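You operate a simulated robot arm through the tools that you are given. There is no shell and no other tool.

The job below is to be done with a simulated robot arm. You get a single attempt, and the scene is never put back.

Task
Box the capped jar of pellets, then shut and latch the lid.
Fine: draw the jar carrier OUT and leave it there; stand the jar upright in the store box; leave the other small jars. Set down upright: small jar with the orange foot.

It is judged by the outcome, as a careful person would: the job done as asked, and still so three seconds after it is handed in. It fails if anything else is knocked over, pushed out of place, dropped, spilled or broken. A push-on lid holds only when it is set on centred and level and pressed home; a screw cap is set on level and turned clockwise until tight.

Robot
A 7-joint arm with a two-finger parallel gripper, fixed in place. Base frame: the origin is at the foot of the arm, x ahead of it, y to its left, z up; the work surface is at about z = 0.008. Lengths are in m, angles in degrees, forces in N, time in s.
With the tool pointing down near the work surface it reaches from about 0.24 to 0.62 m from the base axis. Its first joint turns from -66.0 to 66.0 degrees. Payload 2.6 kg.
The tool frame sits at the grasp point between the pads (the TCP): z along the fingers, y along the line on which they close. The tips reach 0.03 m beyond it. The gripper opens to 0.094 m. The fingers are 0.028 m wide and 0.01 m thick; the gripper's body (0.05 by 0.096 m) begins 0.055 m behind the TCP.
Orientation is that of the tool frame in the base frame, as a unit quaternion [w, x, y, z]. With the fingers straight down and closing along the base's y, the tool's x points along the base's -x, its y along +y and its z along -z.

Tools
- The arm moves only by the tool play_rows. Its argument "motion" is a list of rows, each an object (a shift or turn left out is 0, a gripper value left out holds the last) with "linear": the shift along the tool's x, y, z in m, a list of three; "angular": the turn, a rotation vector about the tool's x, y, z in degrees, a list of three; "grip": the finger opening in m, from 0 to 0.094. In form: [{"linear": [x, y, z], "angular": [rx, ry, rz], "grip": grip}, ...]. A call has 1 to 20 rows; each row shifts and turns the commanded pose from where the row before left it, along the tool's axes as they then stand. Rows are played at 5 a second. More than 0.05 m and 8.6 degrees between two rows, or a gripper value outside its range, and nothing of the call is played. A pose out of reach is approached as far as the arm can. The call stops where the force on the tool passes 80 N (or 10 N more than at its start, if that is more) or the arm is blocked; 0.2 s more then pass. Each finger travels about 0.072 m/s and halts on what it meets, pressing with about 40 N; the grip force reading is that of the motor and also rises with nothing between the fingers. The clock runs only during rows and for 0.2 s after the last one: add rows that do not move to give the fingers time. It gives the time, the measured TCP pose, the force on the tool (base axes), the opening and the grip force at its end, in the units of the frame above (readings bear some noise), with the torque about the TCP (base axes, N m) and any sound that the robot's microphone picked up, and new pictures: "pictures" is both (left out), scene, wrist or none.
- Cameras (640 x 400 px; columns grow to the right, rows downward): "scene" is fixed at [0.0082, 0.4167, 0.5667]; the picture's right is [-0.95, -0.31, 0.00], its down [-0.17, 0.52, -0.84] and it looks along [0.26, -0.79, -0.55] (base axes); focal length 215 px, centre (320, 200). "wrist" rides on the gripper at [0.076, 0.014, -0.102] in the tool frame; the picture's right is [-0.18, 0.98, 0.00], its down [-0.75, -0.14, -0.64] and it looks along [-0.63, -0.12, 0.77] (tool axes); focal length 243 px, centre (320, 200). There is no depth. A picture from a camera that has moved, and an enlarged one, comes with that camera's place and axes in the base frame and with its lens.
- zoom(camera, box): a new picture of the part [left, top, right, bottom] of that camera's present view, enlarged. No time passes.
- close_job(): hands the job in; it is judged then, once.

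Nothing tells you positions but the pictures and the camera data. Unless the task says otherwise, let go and move clear before handing in.

The tools are called after "Call:" as name(argument=value, ...) on one line, values as JSON. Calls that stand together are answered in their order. play_rows: Moves the arm, as the interface text tells. Its arguments: {"type":"object","properties":{"motion":{"type":"array","items":{"type":"object","properties":{"linear":{"type":"array","items":{"type":"number"}},"angular":{"type":"array","items":{"type":"number"}},"grip":{"type":"number"}}}},"pictures":{"type":"string","enum":["both","scene","wrist","none"]}},"required":["motion"]} The other tools are called the same way: zoom (camera, box) takes an enlarged picture of a part of a camera's view; close_job () hands the job in.

At the start:

```text
clock: 0.0
tcp_pos: [0.2467, 0.1629, 0.4584]
tcp_rot: [0.0, 0.0, 1.0, -0.001]
ft_force: [0.2, 0.6, -0.9]
wrist_torque: [0.0, 0.02, -0.01]
opening: 0.0942
grasp_force: 0.1
```

scene: 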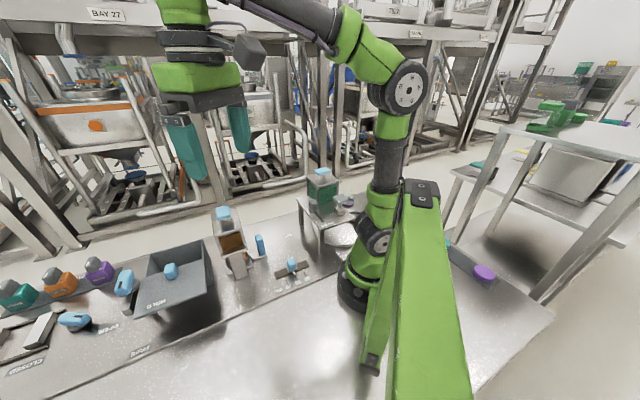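
wrist: 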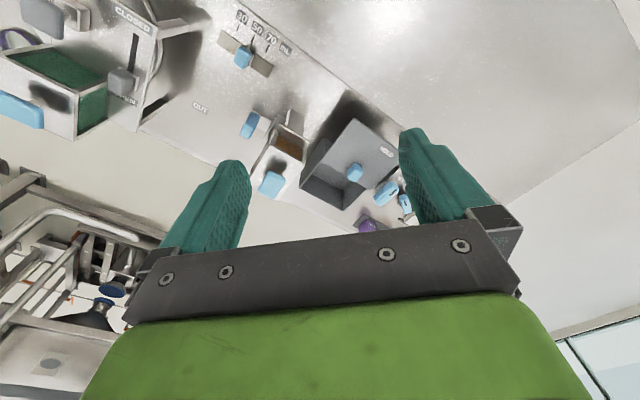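

I see a work surface with a grey box, a tall carrier with something amber, small jars at the far left, and a slider with labels. I'll zoom in on the pictures before moving anything.

Call:
zoom(camera="scene", box=[0, 240, 160, 380])

Call:
zoom(camera="scene", box=[110, 190, 330, 330])

Call:
zoom(camera="scene", box=[280, 150, 400, 260])

Call:
zoom(camera="wrist", box=[0, 0, 320, 200])

Call:
zoom(camera="wrist", box=[220, 80, 440, 240])

```text
2.86 times, centred on (80, 310) of scene
camera zoom: at [0.0082, 0.4167, 0.5667], right [-0.95, -0.31, 0.0], down [-0.17, 0.52, -0.84], along [0.26, -0.79, -0.55], focal length 614 px, centre (1006, -114)
```

zoom: 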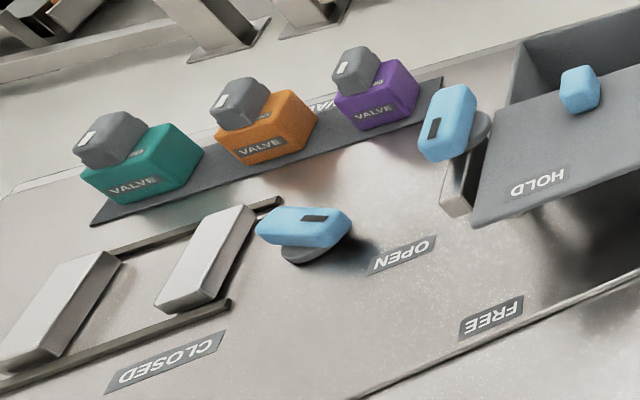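

```text
2.86 times, centred on (220, 260) of scene
camera zoom: at [0.0082, 0.4167, 0.5667], right [-0.95, -0.31, 0.0], down [-0.17, 0.52, -0.84], along [0.26, -0.79, -0.55], focal length 614 px, centre (606, 29)
```

zoom: 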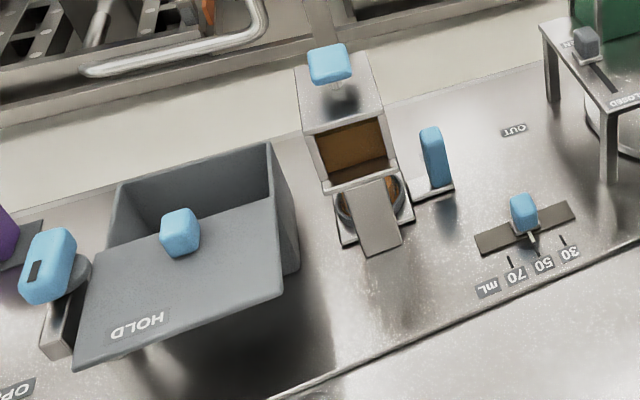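

```text
3.64 times, centred on (340, 205) of scene
camera zoom: at [0.0082, 0.4167, 0.5667], right [-0.95, -0.31, 0.0], down [-0.17, 0.52, -0.84], along [0.26, -0.79, -0.55], focal length 782 px, centre (247, 182)
```

zoom: 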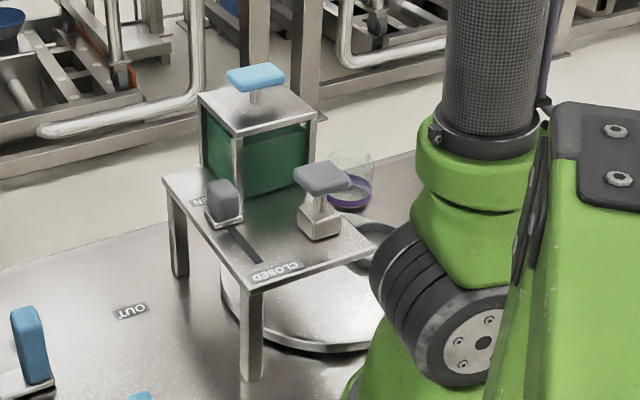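

```text
2.00 times, centred on (160, 100) of wrist
camera zoom: at [0.1696, 0.1776, 0.5605], right [0.18, 0.98, 0.0], down [0.75, -0.14, 0.64], along [0.63, -0.12, -0.77], focal length 485 px, centre (640, 400)
```

zoom: 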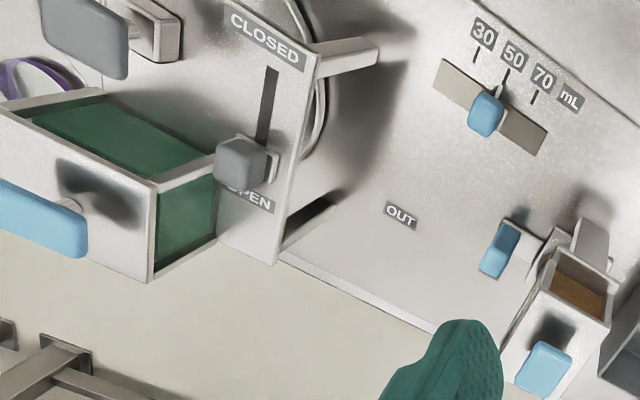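

```text
2.50 times, centred on (330, 160) of wrist
camera zoom: at [0.1696, 0.1776, 0.5605], right [0.18, 0.98, 0.0], down [0.75, -0.14, 0.64], along [0.63, -0.12, -0.77], focal length 606 px, centre (295, 300)
```

zoom: 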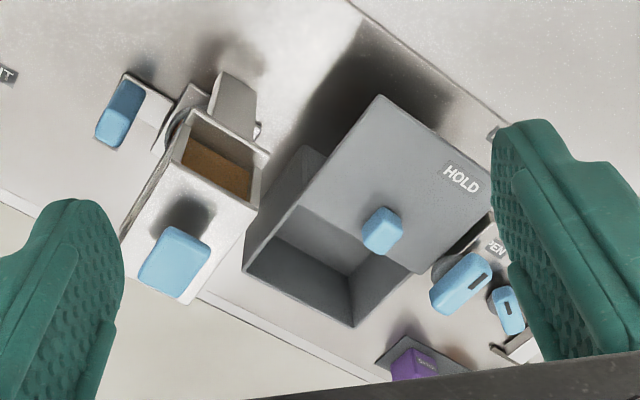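

I take the dispenser with the carrier to be near (0.43, 0.02), the OUT mark near (0.31, -0.12) and the box beyond the dispenser toward +y. I'll lower the arm a little in free space to see the jar in the carrier.

Call:
play_rows(motion=[{"linear": [0, -0.027, 0.036]}, {"linear": [0, -0.027, 0.036]}, {"linear": [0, -0.027, 0.036]}, {"linear": [0, -0.027, 0.036]}, {"linear": [0, -0.027, 0.036]}, {}], pictures="both")

```text
clock: 1.4
tcp_pos: [0.2461, 0.0293, 0.2764]
tcp_rot: [-0.001, -0.001, 1.0, 0.0]
ft_force: [0.2, -0.7, 0.1]
wrist_torque: [0.02, 0.03, 0.04]
opening: 0.0941
grasp_force: 0.0
camera wrist: at [0.1696, 0.0428, 0.3793], right [0.18, 0.98, 0.0], down [0.75, -0.14, 0.64], along [0.63, -0.12, -0.77], focal length 243 px, centre (320, 200)
```

scene: 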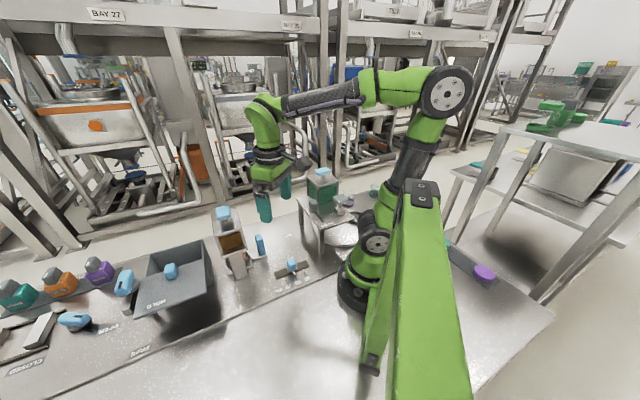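
wrist: 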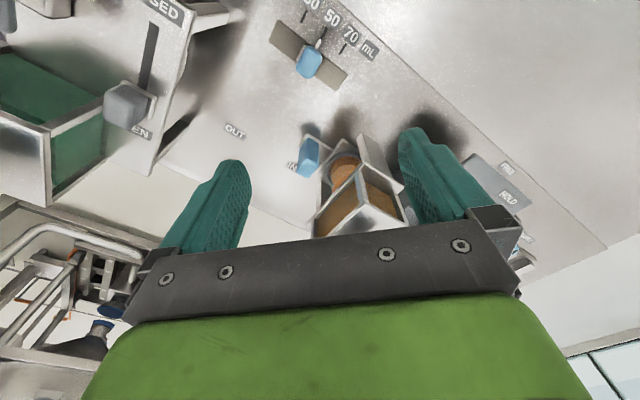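

Call:
zoom(camera="wrist", box=[240, 100, 440, 240])

Call:
zoom(camera="scene", box=[200, 200, 280, 290])

Call:
zoom(camera="scene", box=[100, 220, 220, 320])

```text
2.86 times, centred on (340, 170) of wrist
camera zoom: at [0.1696, 0.0428, 0.3793], right [0.18, 0.98, 0.0], down [0.75, -0.14, 0.64], along [0.63, -0.12, -0.77], focal length 693 px, centre (263, 286)
```

zoom: 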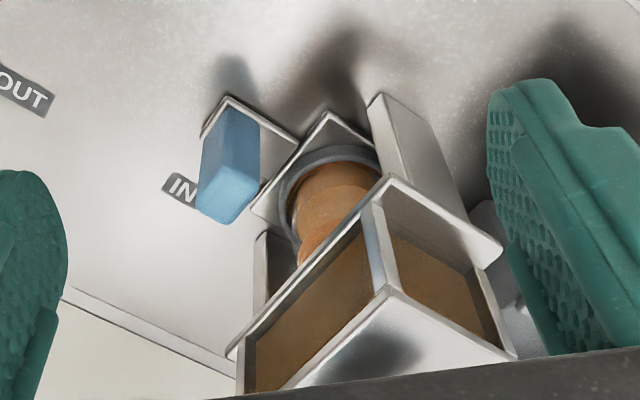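

```text
4.44 times, centred on (240, 245) of scene
camera zoom: at [0.0082, 0.4167, 0.5667], right [-0.95, -0.31, 0.0], down [-0.17, 0.52, -0.84], along [0.26, -0.79, -0.55], focal length 956 px, centre (676, 0)
```

zoom: 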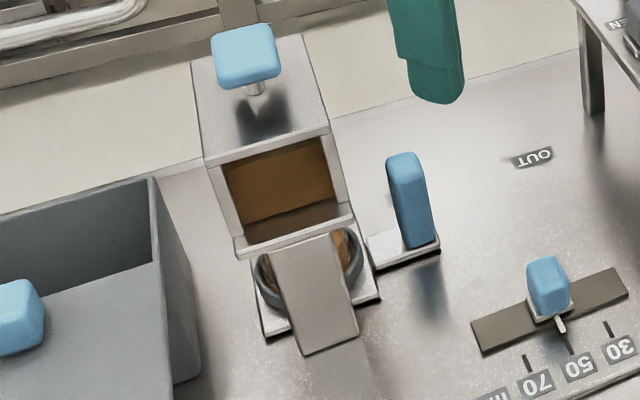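

```text
4.00 times, centred on (160, 270) of scene
camera zoom: at [0.0082, 0.4167, 0.5667], right [-0.95, -0.31, 0.0], down [-0.17, 0.52, -0.84], along [0.26, -0.79, -0.55], focal length 860 px, centre (960, -80)
```

zoom: 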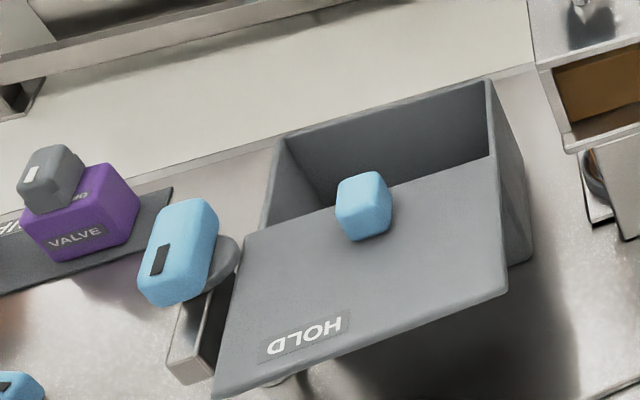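

The jar (amber/orange) sits under the hopper in the carrier, and the table runs at about 45° to the base. I'll turn the tool to line up with the table and look along it at the box and latch.

Call:
play_rows(motion=[{"linear": [-0.04, 0, -0.008]}, {"linear": [-0.04, 0, -0.008]}, {"linear": [-0.04, 0, -0.008]}, {"linear": [-0.04, 0, -0.008]}, {"angular": [0, 0, -7.5]}, {"angular": [0, 0, -7.5]}, {"angular": [0, 0, -7.5]}, {"angular": [0, 0, -7.5]}, {"angular": [0, 0, -7.5]}, {"angular": [0, 0, -7.5]}, {}], pictures="both")

```text
clock: 3.8
tcp_pos: [0.4055, 0.0286, 0.3107]
tcp_rot: [0.0, -0.383, 0.924, 0.0]
ft_force: [-0.5, 0.7, 0.7]
wrist_torque: [-0.03, 0.01, 0.01]
opening: 0.0938
grasp_force: 0.1
camera wrist: at [0.3416, -0.0156, 0.4128], right [-0.57, 0.82, 0.0], down [0.63, 0.43, 0.64], along [0.53, 0.36, -0.77], focal length 243 px, centre (320, 200)
```

scene: 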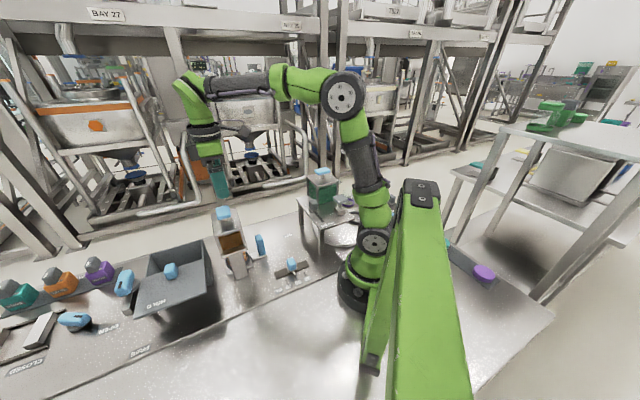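
wrist: 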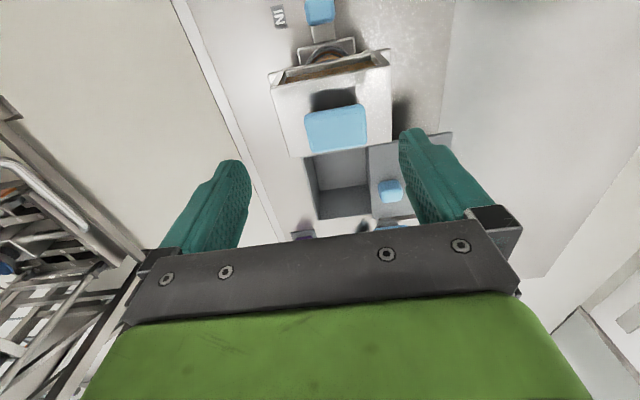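

The tool now lines up with the table. I'll move further along it at height to look over the box, lid and latch.

Call:
play_rows(motion=[{"linear": [-0.04, 0, 0]}, {"linear": [-0.04, 0, 0]}, {"linear": [-0.04, 0, 0]}, {}], pictures="wrist")

```text
clock: 4.8
tcp_pos: [0.4921, 0.1139, 0.3113]
tcp_rot: [0.0, -0.383, 0.924, 0.0]
ft_force: [0.0, 0.7, 0.1]
wrist_torque: [0.01, -0.01, 0.02]
opening: 0.094
grasp_force: 0.0
camera wrist: at [0.4279, 0.0699, 0.4134], right [-0.56, 0.83, 0.0], down [0.63, 0.43, 0.64], along [0.53, 0.36, -0.77], focal length 243 px, centre (320, 200)
```

wrist: 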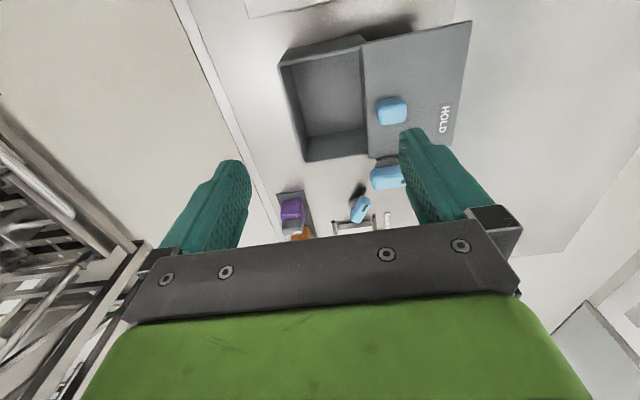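

Call:
zoom(camera="wrist", box=[250, 0, 490, 150])

Call:
zoom(camera="wrist", box=[250, 140, 430, 250])

```text
2.67 times, centred on (370, 75) of wrist
camera zoom: at [0.4279, 0.0699, 0.4134], right [-0.56, 0.83, 0.0], down [0.63, 0.43, 0.64], along [0.53, 0.36, -0.77], focal length 647 px, centre (187, 533)
```

zoom: 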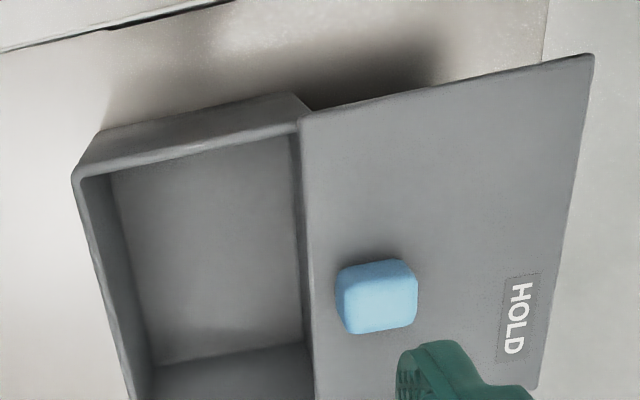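

```text
3.56 times, centred on (340, 195) of wrist
camera zoom: at [0.4279, 0.0699, 0.4134], right [-0.56, 0.83, 0.0], down [0.63, 0.43, 0.64], along [0.53, 0.36, -0.77], focal length 863 px, centre (249, 218)
```

zoom: 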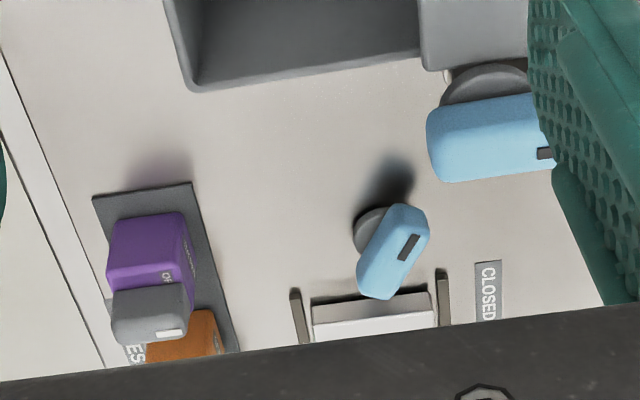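

The box opening is about 0.08 m wide, with the lid offset toward +v and the latch knob on the far side pointing at FREE. I'll go back above the carrier handle to view it and the jar.

Call:
play_rows(motion=[{"linear": [0.046, 0.004, 0]}, {"linear": [0.046, 0.004, 0]}, {"linear": [0.046, 0.004, 0]}, {"linear": [0.046, 0.004, 0]}, {"linear": [0.02, 0, 0.03]}, {"linear": [0, 0, 0.04]}, {}], pictures="both")

```text
clock: 6.4
tcp_pos: [0.3365, -0.0189, 0.2394]
tcp_rot: [-0.001, -0.383, 0.924, 0.001]
ft_force: [-0.4, -0.5, 0.2]
wrist_torque: [0.0, -0.02, 0.03]
opening: 0.094
grasp_force: 0.0
camera wrist: at [0.2729, -0.0624, 0.342], right [-0.56, 0.83, 0.0], down [0.63, 0.43, 0.64], along [0.53, 0.36, -0.77], focal length 243 px, centre (320, 200)
```

scene: 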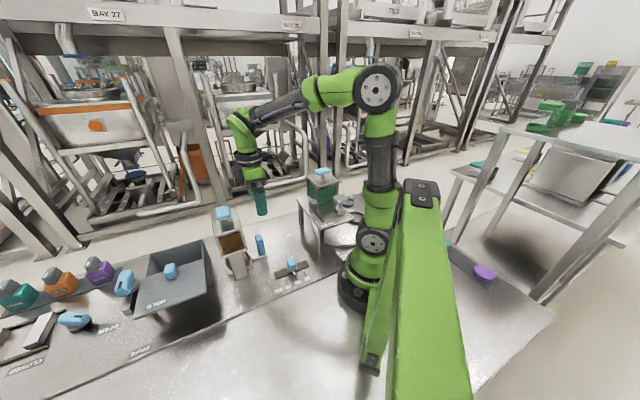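
wrist: 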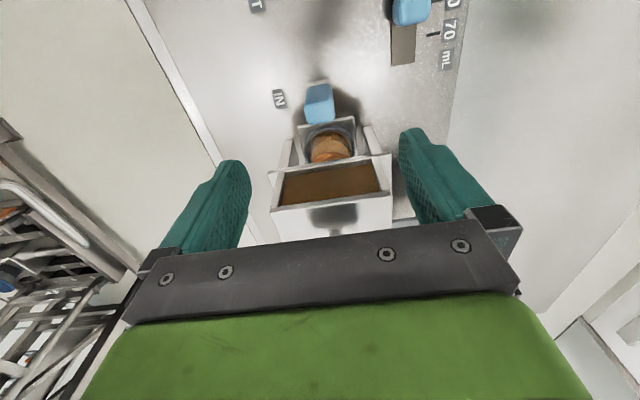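

Call:
zoom(camera="wrist", box=[240, 60, 420, 240])

Call:
zoom(camera="scene", box=[200, 190, 300, 290])

```text
2.22 times, centred on (330, 150) of wrist
camera zoom: at [0.2729, -0.0624, 0.342], right [-0.56, 0.83, 0.0], down [0.63, 0.43, 0.64], along [0.53, 0.36, -0.77], focal length 539 px, centre (298, 311)
```

zoom: 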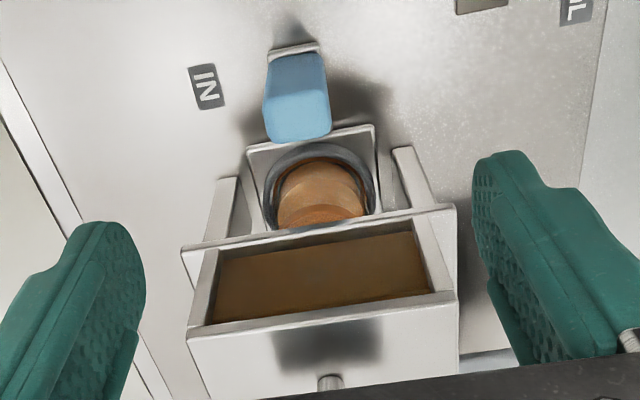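

```text
4.00 times, centred on (250, 240) of scene
camera zoom: at [0.0082, 0.4167, 0.5667], right [-0.95, -0.31, 0.0], down [-0.17, 0.52, -0.84], along [0.26, -0.79, -0.55], focal length 860 px, centre (600, 40)
```

zoom: 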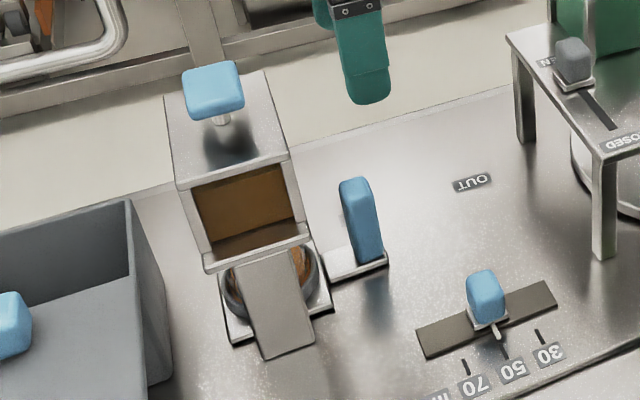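

The blue handle stands at about u=0.238, v=-0.255 in table axes (base about (0.349, -0.012)) and is roughly 0.09 m tall. I'll lower the open fingers astride it and check before closing.

Call:
play_rows(motion=[{"linear": [-0.0134, -0.0037, 0.03]}, {"linear": [0, 0, 0.04]}, {"linear": [0, 0, 0.04]}, {"linear": [0, 0, 0.03]}, {}], pictures="both")

```text
clock: 7.6
tcp_pos: [0.3444, -0.0112, 0.0995]
tcp_rot: [0.001, -0.382, 0.924, -0.001]
ft_force: [0.1, -0.3, -0.2]
wrist_torque: [-0.02, -0.01, -0.01]
opening: 0.0941
grasp_force: 0.0
camera wrist: at [0.282, -0.0543, 0.2024], right [-0.56, 0.83, 0.0], down [0.63, 0.43, 0.64], along [0.53, 0.36, -0.77], focal length 243 px, centre (320, 200)
```

scene: 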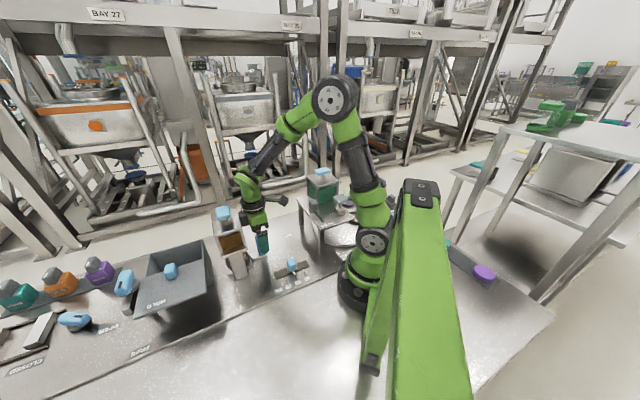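
wrist: 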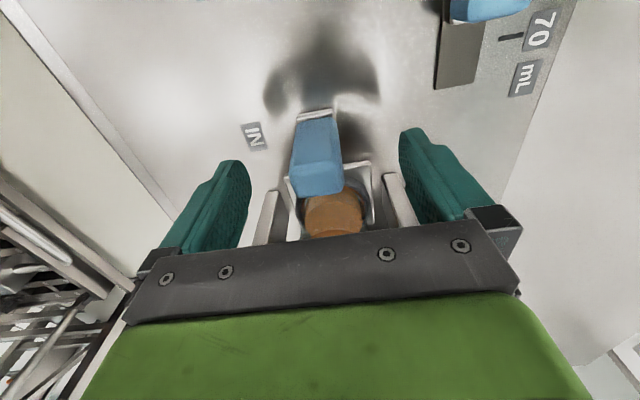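

Call:
zoom(camera="wrist", box=[250, 90, 410, 240])

Call:
zoom(camera="scene", box=[210, 190, 300, 290])

```text
2.67 times, centred on (330, 165) of wrist
camera zoom: at [0.282, -0.0543, 0.2024], right [-0.56, 0.83, 0.0], down [0.63, 0.43, 0.64], along [0.53, 0.36, -0.77], focal length 647 px, centre (293, 293)
```

zoom: 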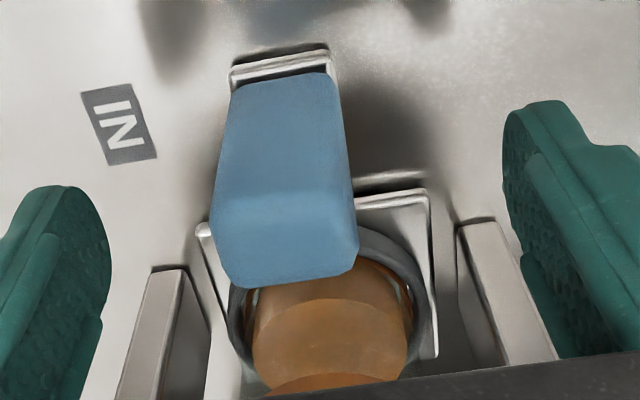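

```text
4.00 times, centred on (255, 240) of scene
camera zoom: at [0.0082, 0.4167, 0.5667], right [-0.95, -0.31, 0.0], down [-0.17, 0.52, -0.84], along [0.26, -0.79, -0.55], focal length 860 px, centre (580, 40)
```

zoom: 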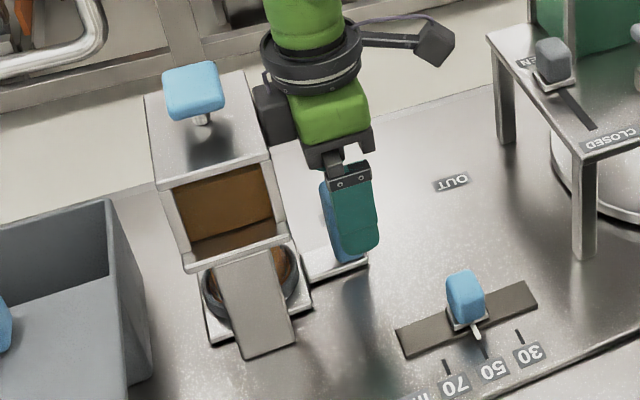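

The fingers are astride the handle, and a dark housing on the gripper is near the hopper, so I'll back off slightly. Then I'll lower just enough to grip the top of the handle and close.

Call:
play_rows(motion=[{"linear": [0.004, -0.002, 0]}, {"linear": [0, 0, 0.01]}, {"linear": [0, 0, 0.01]}, {"grip": 0.03}, {"grip": 0.02}, {"grip": 0.02}, {"grip": 0.02}, {"grip": 0.02}], pictures="both")

```text
clock: 9.4
tcp_pos: [0.345, -0.0161, 0.08]
tcp_rot: [-0.001, -0.383, 0.924, 0.001]
ft_force: [-6.8, 5.1, 1.1]
wrist_torque: [0.12, -0.21, 0.04]
opening: 0.036
grasp_force: 45.4
camera wrist: at [0.2809, -0.0596, 0.1826], right [-0.57, 0.82, 0.0], down [0.63, 0.43, 0.64], along [0.53, 0.36, -0.77], focal length 243 px, centre (320, 200)
```

scene: 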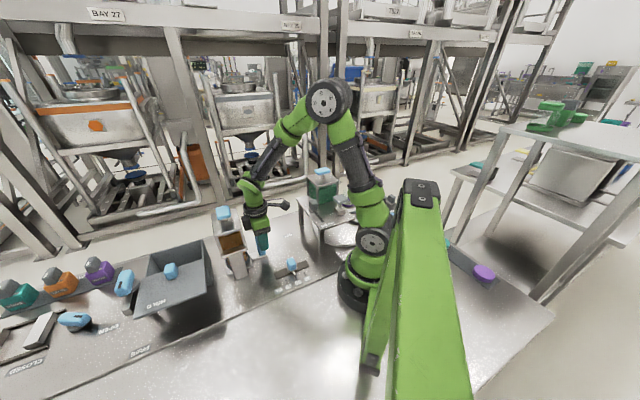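
wrist: 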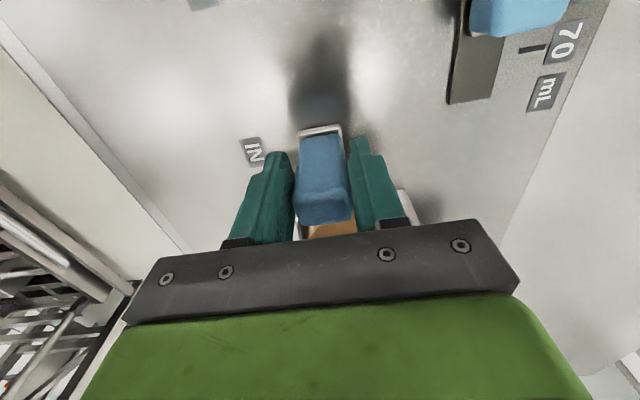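

I have the handle gripped at 0.036 m with a small sideways load. I'll ease that off and pull the carrier toward OUT, watching the force.

Call:
play_rows(motion=[{"linear": [0, 0.0015, 0]}, {"linear": [0.01, 0, 0]}, {"linear": [0.015, 0, 0]}, {"linear": [0.015, 0, 0]}, {}], pictures="both")

```text
clock: 10.6
tcp_pos: [0.3161, -0.0422, 0.0798]
tcp_rot: [0.0, -0.383, 0.924, 0.001]
ft_force: [3.2, -4.7, -4.3]
wrist_torque: [-0.91, 0.98, -0.14]
opening: 0.0362
grasp_force: 44.8
camera wrist: at [0.2531, -0.087, 0.1826], right [-0.57, 0.82, 0.0], down [0.63, 0.43, 0.64], along [0.53, 0.36, -0.77], focal length 243 px, centre (320, 200)
```

scene: 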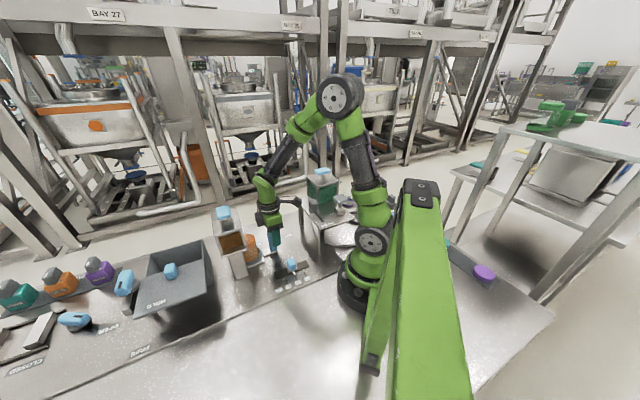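
wrist: 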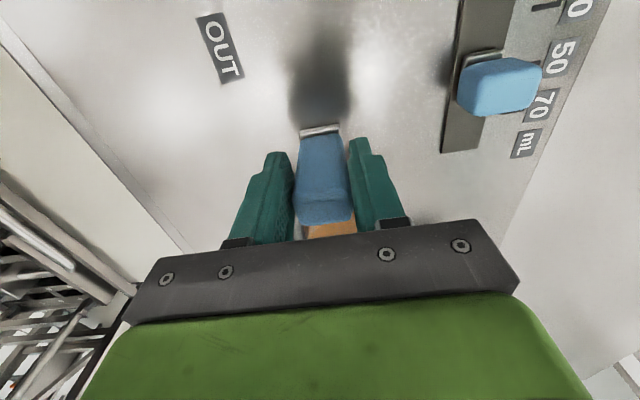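

The carrier is sliding freely toward OUT. I'll continue the pull.

Call:
play_rows(motion=[{"linear": [0.015, -0.0007, 0]}, {"linear": [0.015, 0, 0]}, {"linear": [0.015, 0, 0]}, {"linear": [0.01, 0, 0]}, {}], pictures="both")

```text
clock: 11.8
tcp_pos: [0.279, -0.0829, 0.0802]
tcp_rot: [-0.001, -0.382, 0.924, 0.001]
ft_force: [-17.0, 16.7, 20.0]
wrist_torque: [0.81, -0.86, 0.25]
opening: 0.0363
grasp_force: 45.0
camera wrist: at [0.2134, -0.1274, 0.1826], right [-0.56, 0.83, 0.0], down [0.63, 0.43, 0.64], along [0.53, 0.36, -0.77], focal length 243 px, centre (320, 200)
```

scene: 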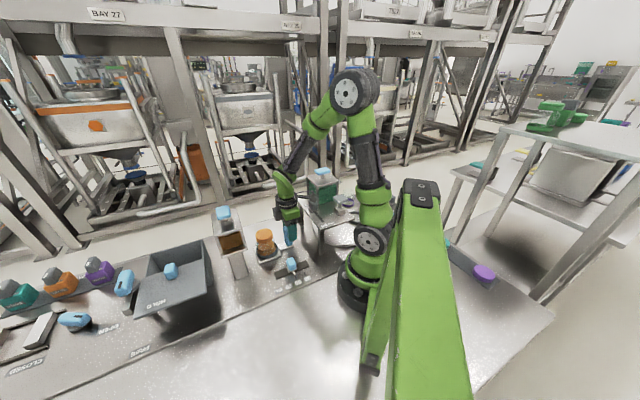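
wrist: 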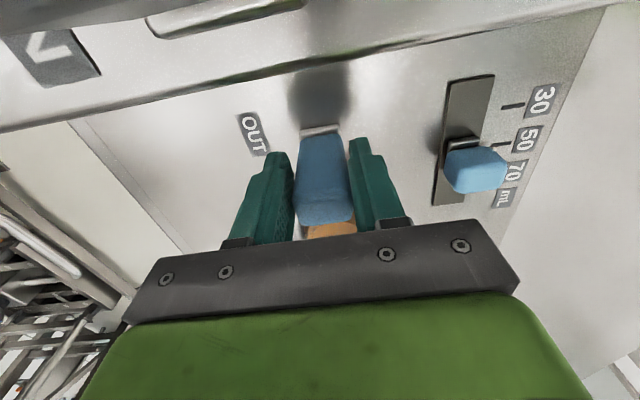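

The OUT label now sits nearly where IN did relative to the handle, so about 1 cm of travel remains. I'll ease off the side load and pull the last bit.

Call:
play_rows(motion=[{"linear": [0.003, 0.0006, -0.0004]}, {"linear": [0.003, 0, 0]}, {"linear": [0.003, 0, 0]}, {"linear": [0.003, 0, 0]}, {}], pictures="wrist")

```text
clock: 13.0
tcp_pos: [0.2673, -0.0934, 0.0806]
tcp_rot: [-0.002, -0.383, 0.924, 0.002]
ft_force: [-12.3, 10.8, -8.8]
wrist_torque: [0.0, 0.09, 0.16]
opening: 0.036
grasp_force: 44.6
camera wrist: at [0.2046, -0.1362, 0.1828], right [-0.56, 0.83, 0.0], down [0.64, 0.43, 0.64], along [0.53, 0.36, -0.77], focal length 243 px, centre (320, 200)
```

wrist: 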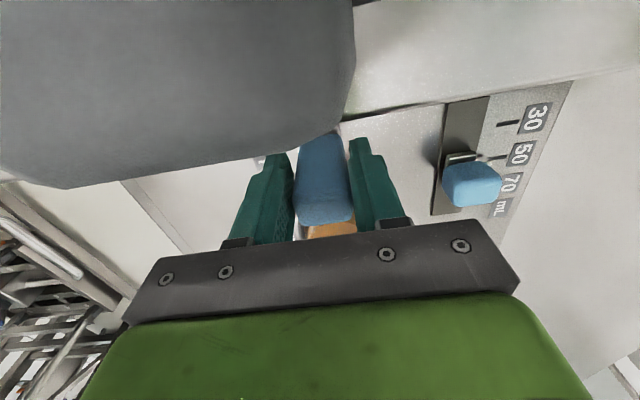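

A grey object has come very close to the camera on the stand side. I'll check the clearance in the scene view before moving any further.

Call:
zoom(camera="scene", box=[240, 150, 380, 290])

Call:
zoom(camera="wrist", box=[0, 0, 640, 400])

```text
2.86 times, centred on (310, 220) of scene
camera zoom: at [0.0082, 0.4167, 0.5668], right [-0.95, -0.31, 0.0], down [-0.17, 0.52, -0.84], along [0.26, -0.79, -0.55], focal length 614 px, centre (349, 143)
```

zoom: 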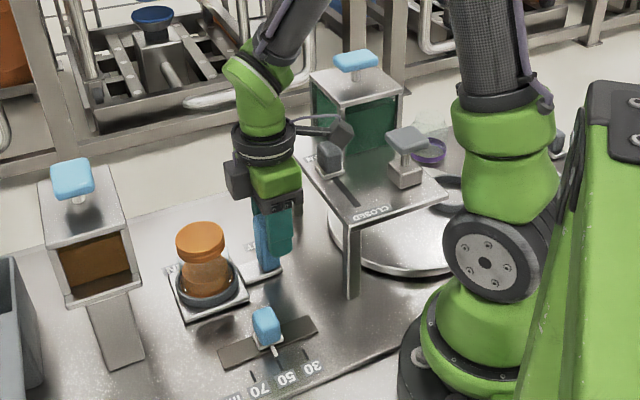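

```text
1.00 times, centred on (320, 200) of wrist (not enlarged: the box is as wide or as high as the picture)
camera zoom: at [0.2046, -0.1362, 0.1828], right [-0.56, 0.83, 0.0], down [0.64, 0.43, 0.64], along [0.53, 0.36, -0.77], focal length 243 px, centre (320, 200)
```

zoom: 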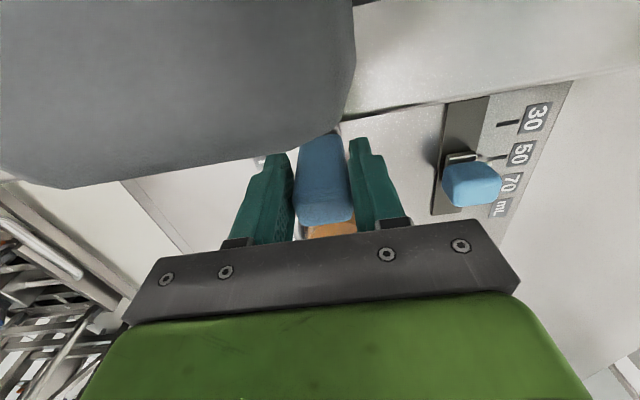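

The jar with the orange cap is now clear of the hopper and the handle is level with the OUT mark. I'll release, rise straight up away from the grey knob, and check the carrier's position.

Call:
play_rows(motion=[{"grip": 0.07}, {"grip": 0.07}, {}, {"linear": [0, 0, -0.03]}, {"linear": [0, 0, -0.04]}, {"linear": [0, 0, -0.04]}, {"linear": [0, 0, -0.04]}, {}], pictures="both")

```text
clock: 14.8
tcp_pos: [0.2685, -0.0957, 0.231]
tcp_rot: [0.0, -0.382, 0.924, -0.001]
ft_force: [0.6, -0.6, 0.2]
wrist_torque: [-0.02, -0.01, 0.0]
opening: 0.0701
grasp_force: 0.1
camera wrist: at [0.2037, -0.1388, 0.3333], right [-0.57, 0.82, 0.0], down [0.63, 0.43, 0.64], along [0.53, 0.36, -0.77], focal length 243 px, centre (320, 200)
```

scene: 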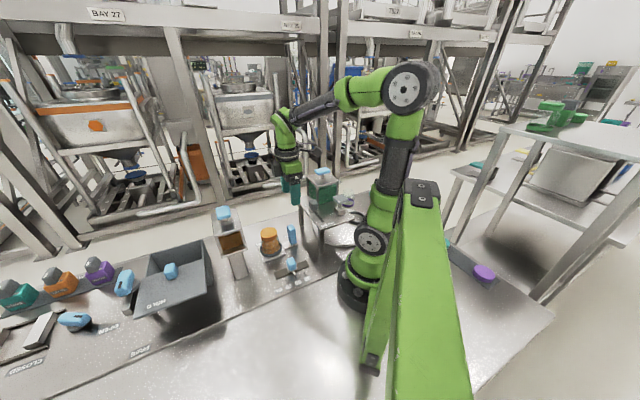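
wrist: 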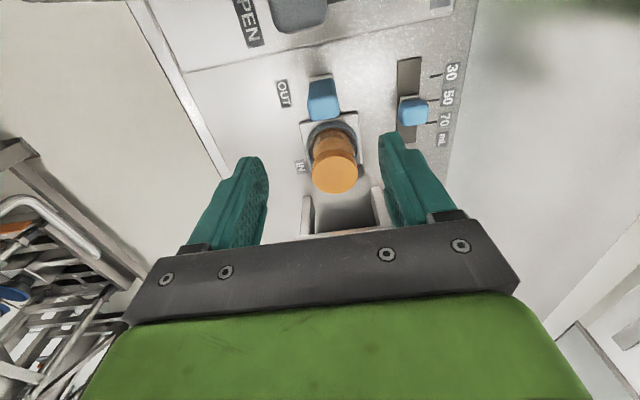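

Call:
zoom(camera="wrist", box=[220, 0, 420, 125])

Call:
zoom(camera="wrist", box=[260, 90, 400, 240])

Call:
zoom(camera="scene", box=[220, 190, 340, 290])

```text
3.20 times, centred on (320, 62) of wrist
camera zoom: at [0.2037, -0.1388, 0.3333], right [-0.57, 0.82, 0.0], down [0.63, 0.43, 0.64], along [0.53, 0.36, -0.77], focal length 776 px, centre (320, 640)
```

zoom: 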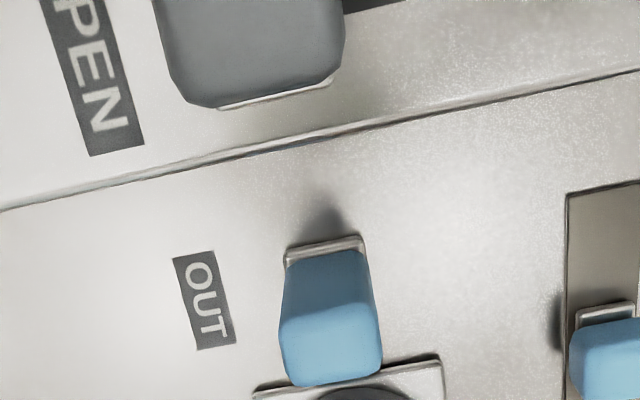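

```text
2.67 times, centred on (330, 165) of wrist
camera zoom: at [0.2037, -0.1388, 0.3333], right [-0.57, 0.82, 0.0], down [0.63, 0.43, 0.64], along [0.53, 0.36, -0.77], focal length 647 px, centre (293, 293)
```

zoom: 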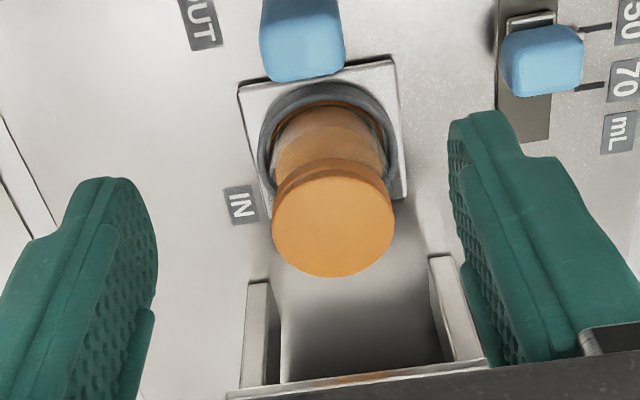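

```text
4.00 times, centred on (280, 240) of scene
camera zoom: at [0.0082, 0.4167, 0.5667], right [-0.95, -0.31, 0.0], down [-0.17, 0.52, -0.84], along [0.26, -0.79, -0.55], focal length 860 px, centre (480, 40)
```

zoom: 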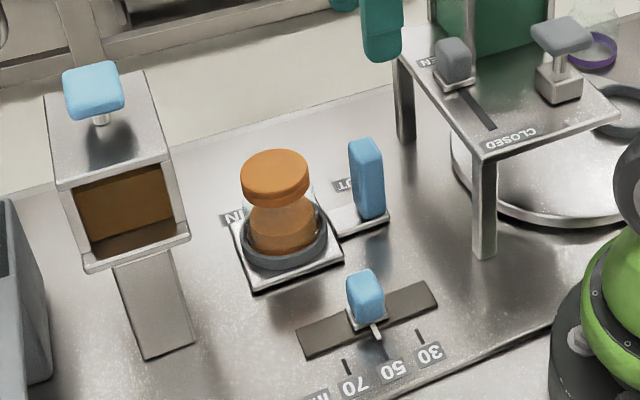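

The carrier has travelled about 0.11 m, matching the distance between the IN and OUT labels. The jar has an orange cap, about 0.055 m across and with its top near z=0.09. I'll look closer at its body and at the jar by the stand.

Call:
zoom(camera="scene", box=[250, 215, 310, 265])

Call:
zoom(camera="wrist", box=[290, 100, 380, 200])

Call:
zoom(camera="scene", box=[300, 180, 380, 240])

```text
8.00 times, centred on (280, 240) of scene
camera zoom: at [0.0082, 0.4167, 0.5667], right [-0.95, -0.31, 0.0], down [-0.17, 0.52, -0.84], along [0.26, -0.79, -0.55], focal length 1720 px, centre (640, -120)
```

zoom: 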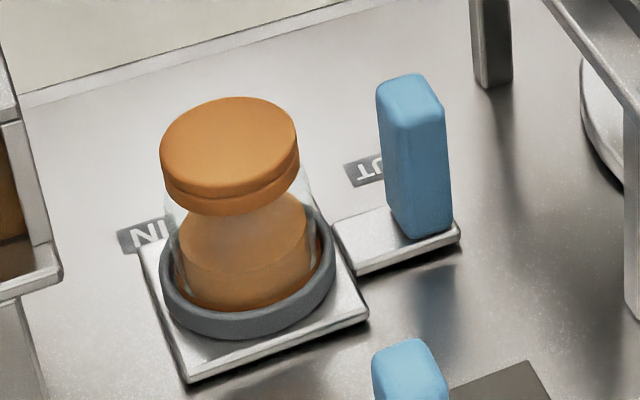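

```text
4.00 times, centred on (335, 150) of wrist
camera zoom: at [0.2037, -0.1388, 0.3333], right [-0.57, 0.82, 0.0], down [0.63, 0.43, 0.64], along [0.53, 0.36, -0.77], focal length 970 px, centre (260, 400)
```

zoom: 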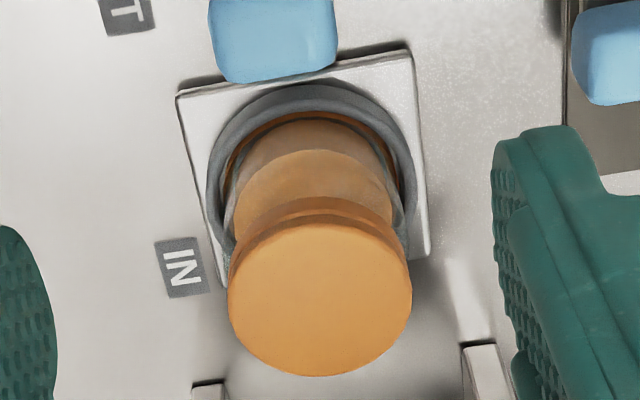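

```text
6.67 times, centred on (340, 210) of scene
camera zoom: at [0.0082, 0.4167, 0.5667], right [-0.95, -0.31, 0.0], down [-0.17, 0.52, -0.84], along [0.26, -0.79, -0.55], focal length 1433 px, centre (187, 133)
```

zoom: 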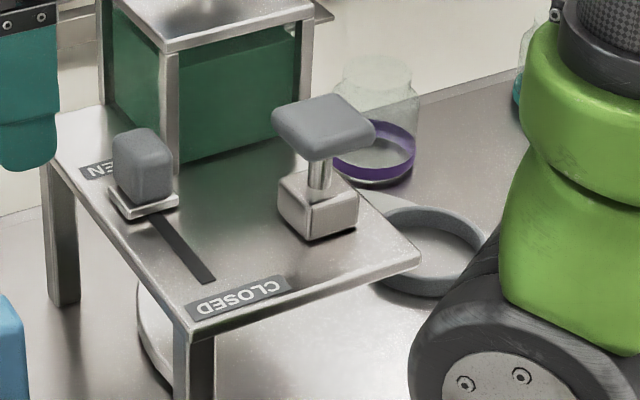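

The glass body is about 0.06 m across, slightly wider than the cap, so I can grip it above the carrier's cup. I'll move above the jar and turn the tool 90° so the fingers close along the table's length, as the box opening will need.

Call:
play_rows(motion=[{"linear": [-0.031, 0.001, 0], "grip": 0.094}, {"linear": [-0.031, 0.001, 0]}, {"linear": [-0.03, 0, 0]}, {"angular": [0, 0, 7.5]}, {"angular": [0, 0, 7.5]}, {"angular": [0, 0, 7.5]}, {"angular": [0, 0, 7.5]}, {"angular": [0, 0, 7.5]}, {"angular": [0, 0, 7.5]}, {"angular": [0, 0, 7.5]}, {"angular": [0, 0, 7.5]}, {"angular": [0, 0, 7.5]}, {"angular": [0, 0, 7.5]}, {"angular": [0, 0, 7.5]}, {"angular": [0, 0, 7.5]}, {}], pictures="both")

```text
clock: 18.2
tcp_pos: [0.3331, -0.0249, 0.2299]
tcp_rot: [0.0, 0.384, 0.923, 0.0]
ft_force: [0.3, -1.7, -0.2]
wrist_torque: [-0.02, -0.04, -0.01]
opening: 0.094
grasp_force: 0.1
camera wrist: at [0.2893, 0.0386, 0.3321], right [0.83, 0.56, 0.0], down [0.43, -0.63, 0.64], along [0.36, -0.53, -0.77], focal length 243 px, centre (320, 200)
```

scene: 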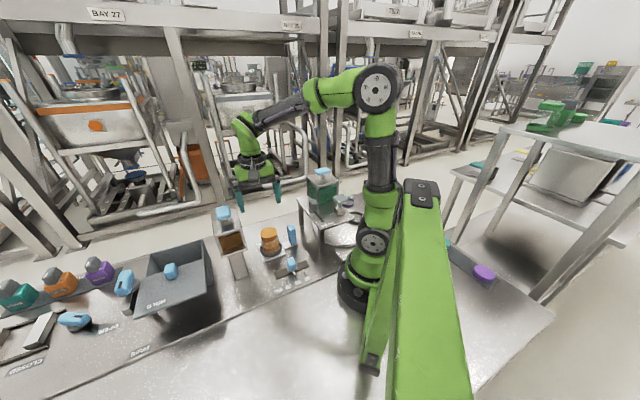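
wrist: 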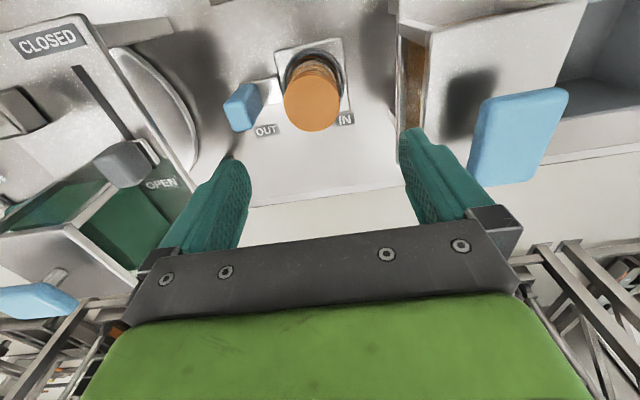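

The fingers now close along the table's length. I'll centre over the jar and lower to just above the cap for a check.

Call:
play_rows(motion=[{"linear": [-0.002, -0.0064, 0.03]}, {"linear": [0, 0, 0.03]}, {"linear": [0, 0, 0.025]}, {}], pictures="both")

```text
clock: 19.2
tcp_pos: [0.3291, -0.0302, 0.1421]
tcp_rot: [0.0, 0.383, 0.924, 0.0]
ft_force: [-0.2, 0.0, 0.3]
wrist_torque: [-0.01, 0.03, 0.0]
opening: 0.0938
grasp_force: 0.1
camera wrist: at [0.2849, 0.0335, 0.2448], right [0.83, 0.56, 0.0], down [0.43, -0.63, 0.64], along [0.36, -0.53, -0.77], focal length 243 px, centre (320, 200)
```

scene: 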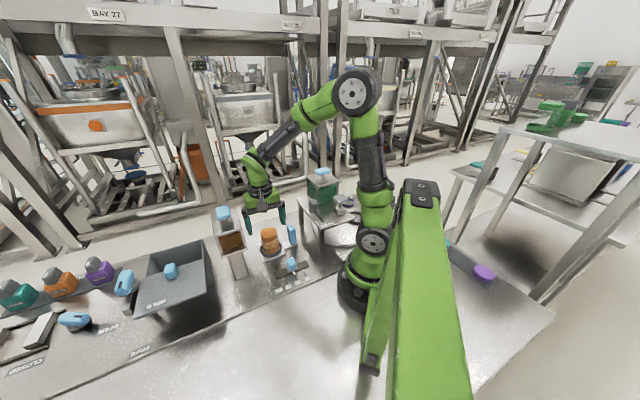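
wrist: 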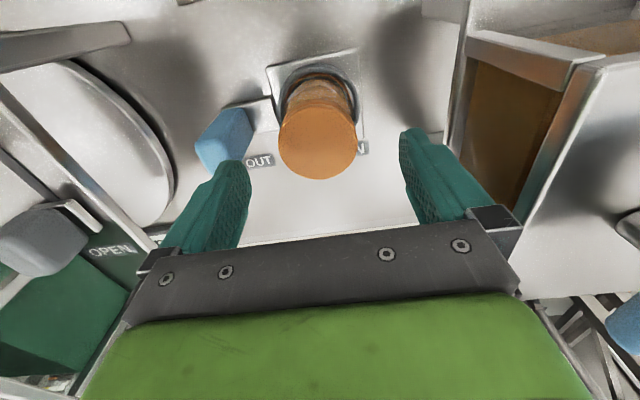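

Call:
zoom(camera="wrist", box=[220, 50, 420, 200])

Call:
zoom(camera="scene", box=[220, 180, 320, 270])

```text
2.67 times, centred on (320, 125) of wrist
camera zoom: at [0.2849, 0.0335, 0.2448], right [0.83, 0.56, 0.0], down [0.43, -0.63, 0.64], along [0.36, -0.53, -0.77], focal length 647 px, centre (320, 400)
```

zoom: 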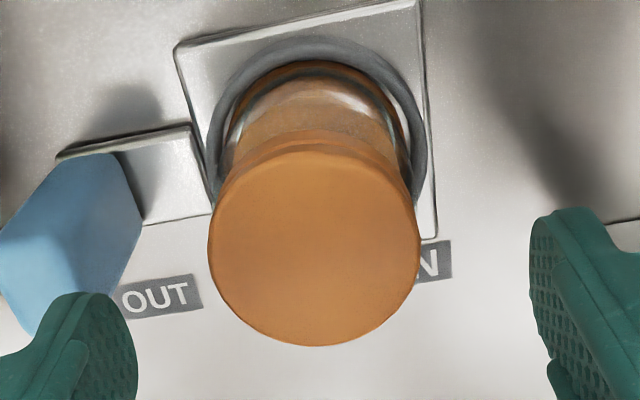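

```text
4.44 times, centred on (270, 225) of scene
camera zoom: at [0.0082, 0.4167, 0.5667], right [-0.95, -0.31, 0.0], down [-0.17, 0.52, -0.84], along [0.26, -0.79, -0.55], focal length 956 px, centre (542, 89)
```

zoom: 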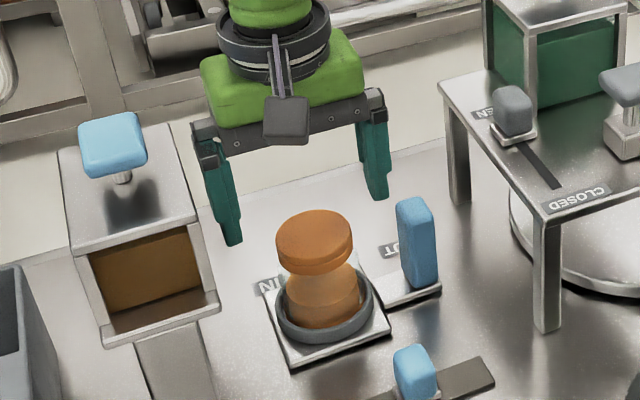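

The jar centre is about 2 mm toward the handle from my position, and the handle clears the finger by about 12 mm. I'll shift, lower to grip the glass just above the cup, and close.

Call:
play_rows(motion=[{"linear": [0, -0.002, 0], "grip": 0.088}, {"linear": [0, 0, 0.02]}, {"linear": [0, 0, 0.02]}, {"linear": [0, 0, 0.02]}, {"linear": [0, 0, 0.01]}, {}], pictures="both")

```text
clock: 20.6
tcp_pos: [0.3297, -0.0341, 0.0744]
tcp_rot: [0.0, 0.383, 0.924, 0.0]
ft_force: [0.9, 0.4, 0.4]
wrist_torque: [-0.05, 0.01, 0.0]
opening: 0.088
grasp_force: 0.0
camera wrist: at [0.2851, 0.0303, 0.1774], right [0.83, 0.56, 0.0], down [0.43, -0.63, 0.64], along [0.36, -0.53, -0.77], focal length 243 px, centre (320, 200)
```

scene: 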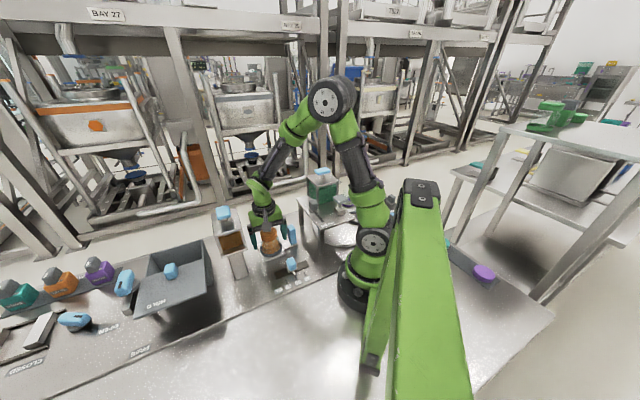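
wrist: 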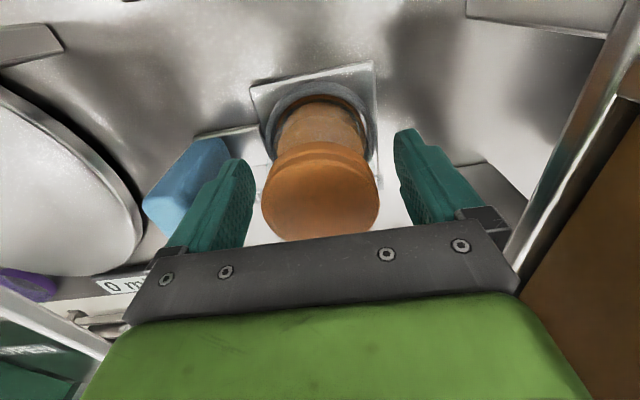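

Call:
zoom(camera="scene", box=[230, 200, 310, 270])

Call:
zoom(camera="wrist", box=[200, 50, 440, 250])

```text
5.71 times, centred on (270, 235) of scene
camera zoom: at [0.0082, 0.4167, 0.5667], right [-0.95, -0.31, 0.0], down [-0.17, 0.52, -0.84], along [0.26, -0.79, -0.55], focal length 1228 px, centre (606, 0)
```

zoom: 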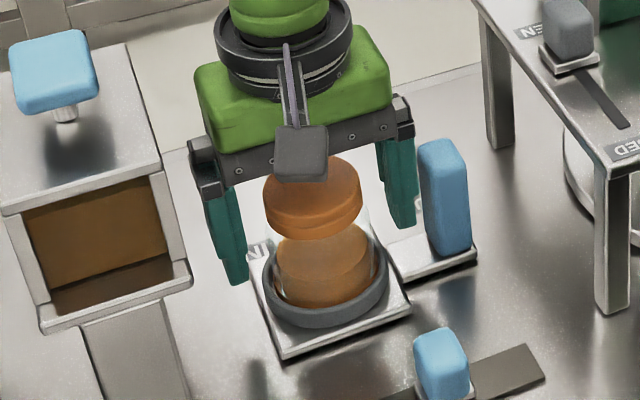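

```text
2.00 times, centred on (320, 150) of wrist
camera zoom: at [0.2851, 0.0303, 0.1774], right [0.83, 0.56, 0.0], down [0.43, -0.63, 0.64], along [0.36, -0.53, -0.77], focal length 485 px, centre (320, 300)
```

zoom: 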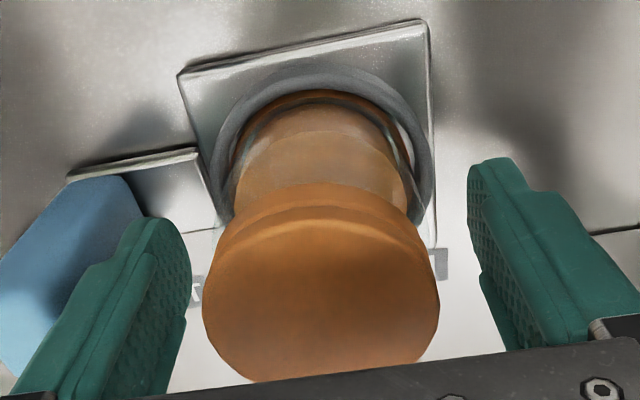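

The fingers sit evenly either side of the jar, clear of the cup and the handle. I'll close on the jar.

Call:
play_rows(motion=[{"grip": 0.07}, {"grip": 0.062}, {"grip": 0.055}, {"grip": 0.05}, {"grip": 0.05}, {"grip": 0.05}], pictures="both")

```text
clock: 22.0
tcp_pos: [0.3297, -0.0335, 0.0754]
tcp_rot: [0.0, 0.383, 0.924, 0.0]
ft_force: [0.5, -0.3, -0.4]
wrist_torque: [-0.02, 0.0, -0.01]
opening: 0.0596
grasp_force: 39.8
camera wrist: at [0.2852, 0.0303, 0.1776], right [0.82, 0.57, 0.0], down [0.43, -0.63, 0.64], along [0.36, -0.53, -0.77], focal length 243 px, centre (320, 200)
```

scene: 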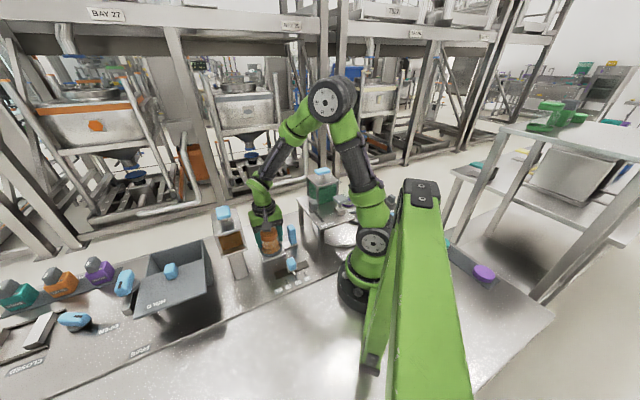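
wrist: 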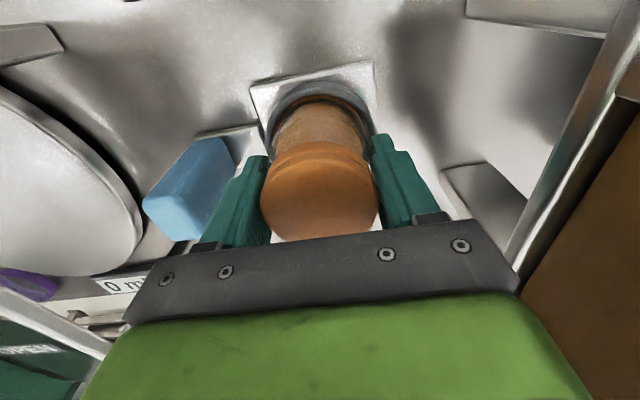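

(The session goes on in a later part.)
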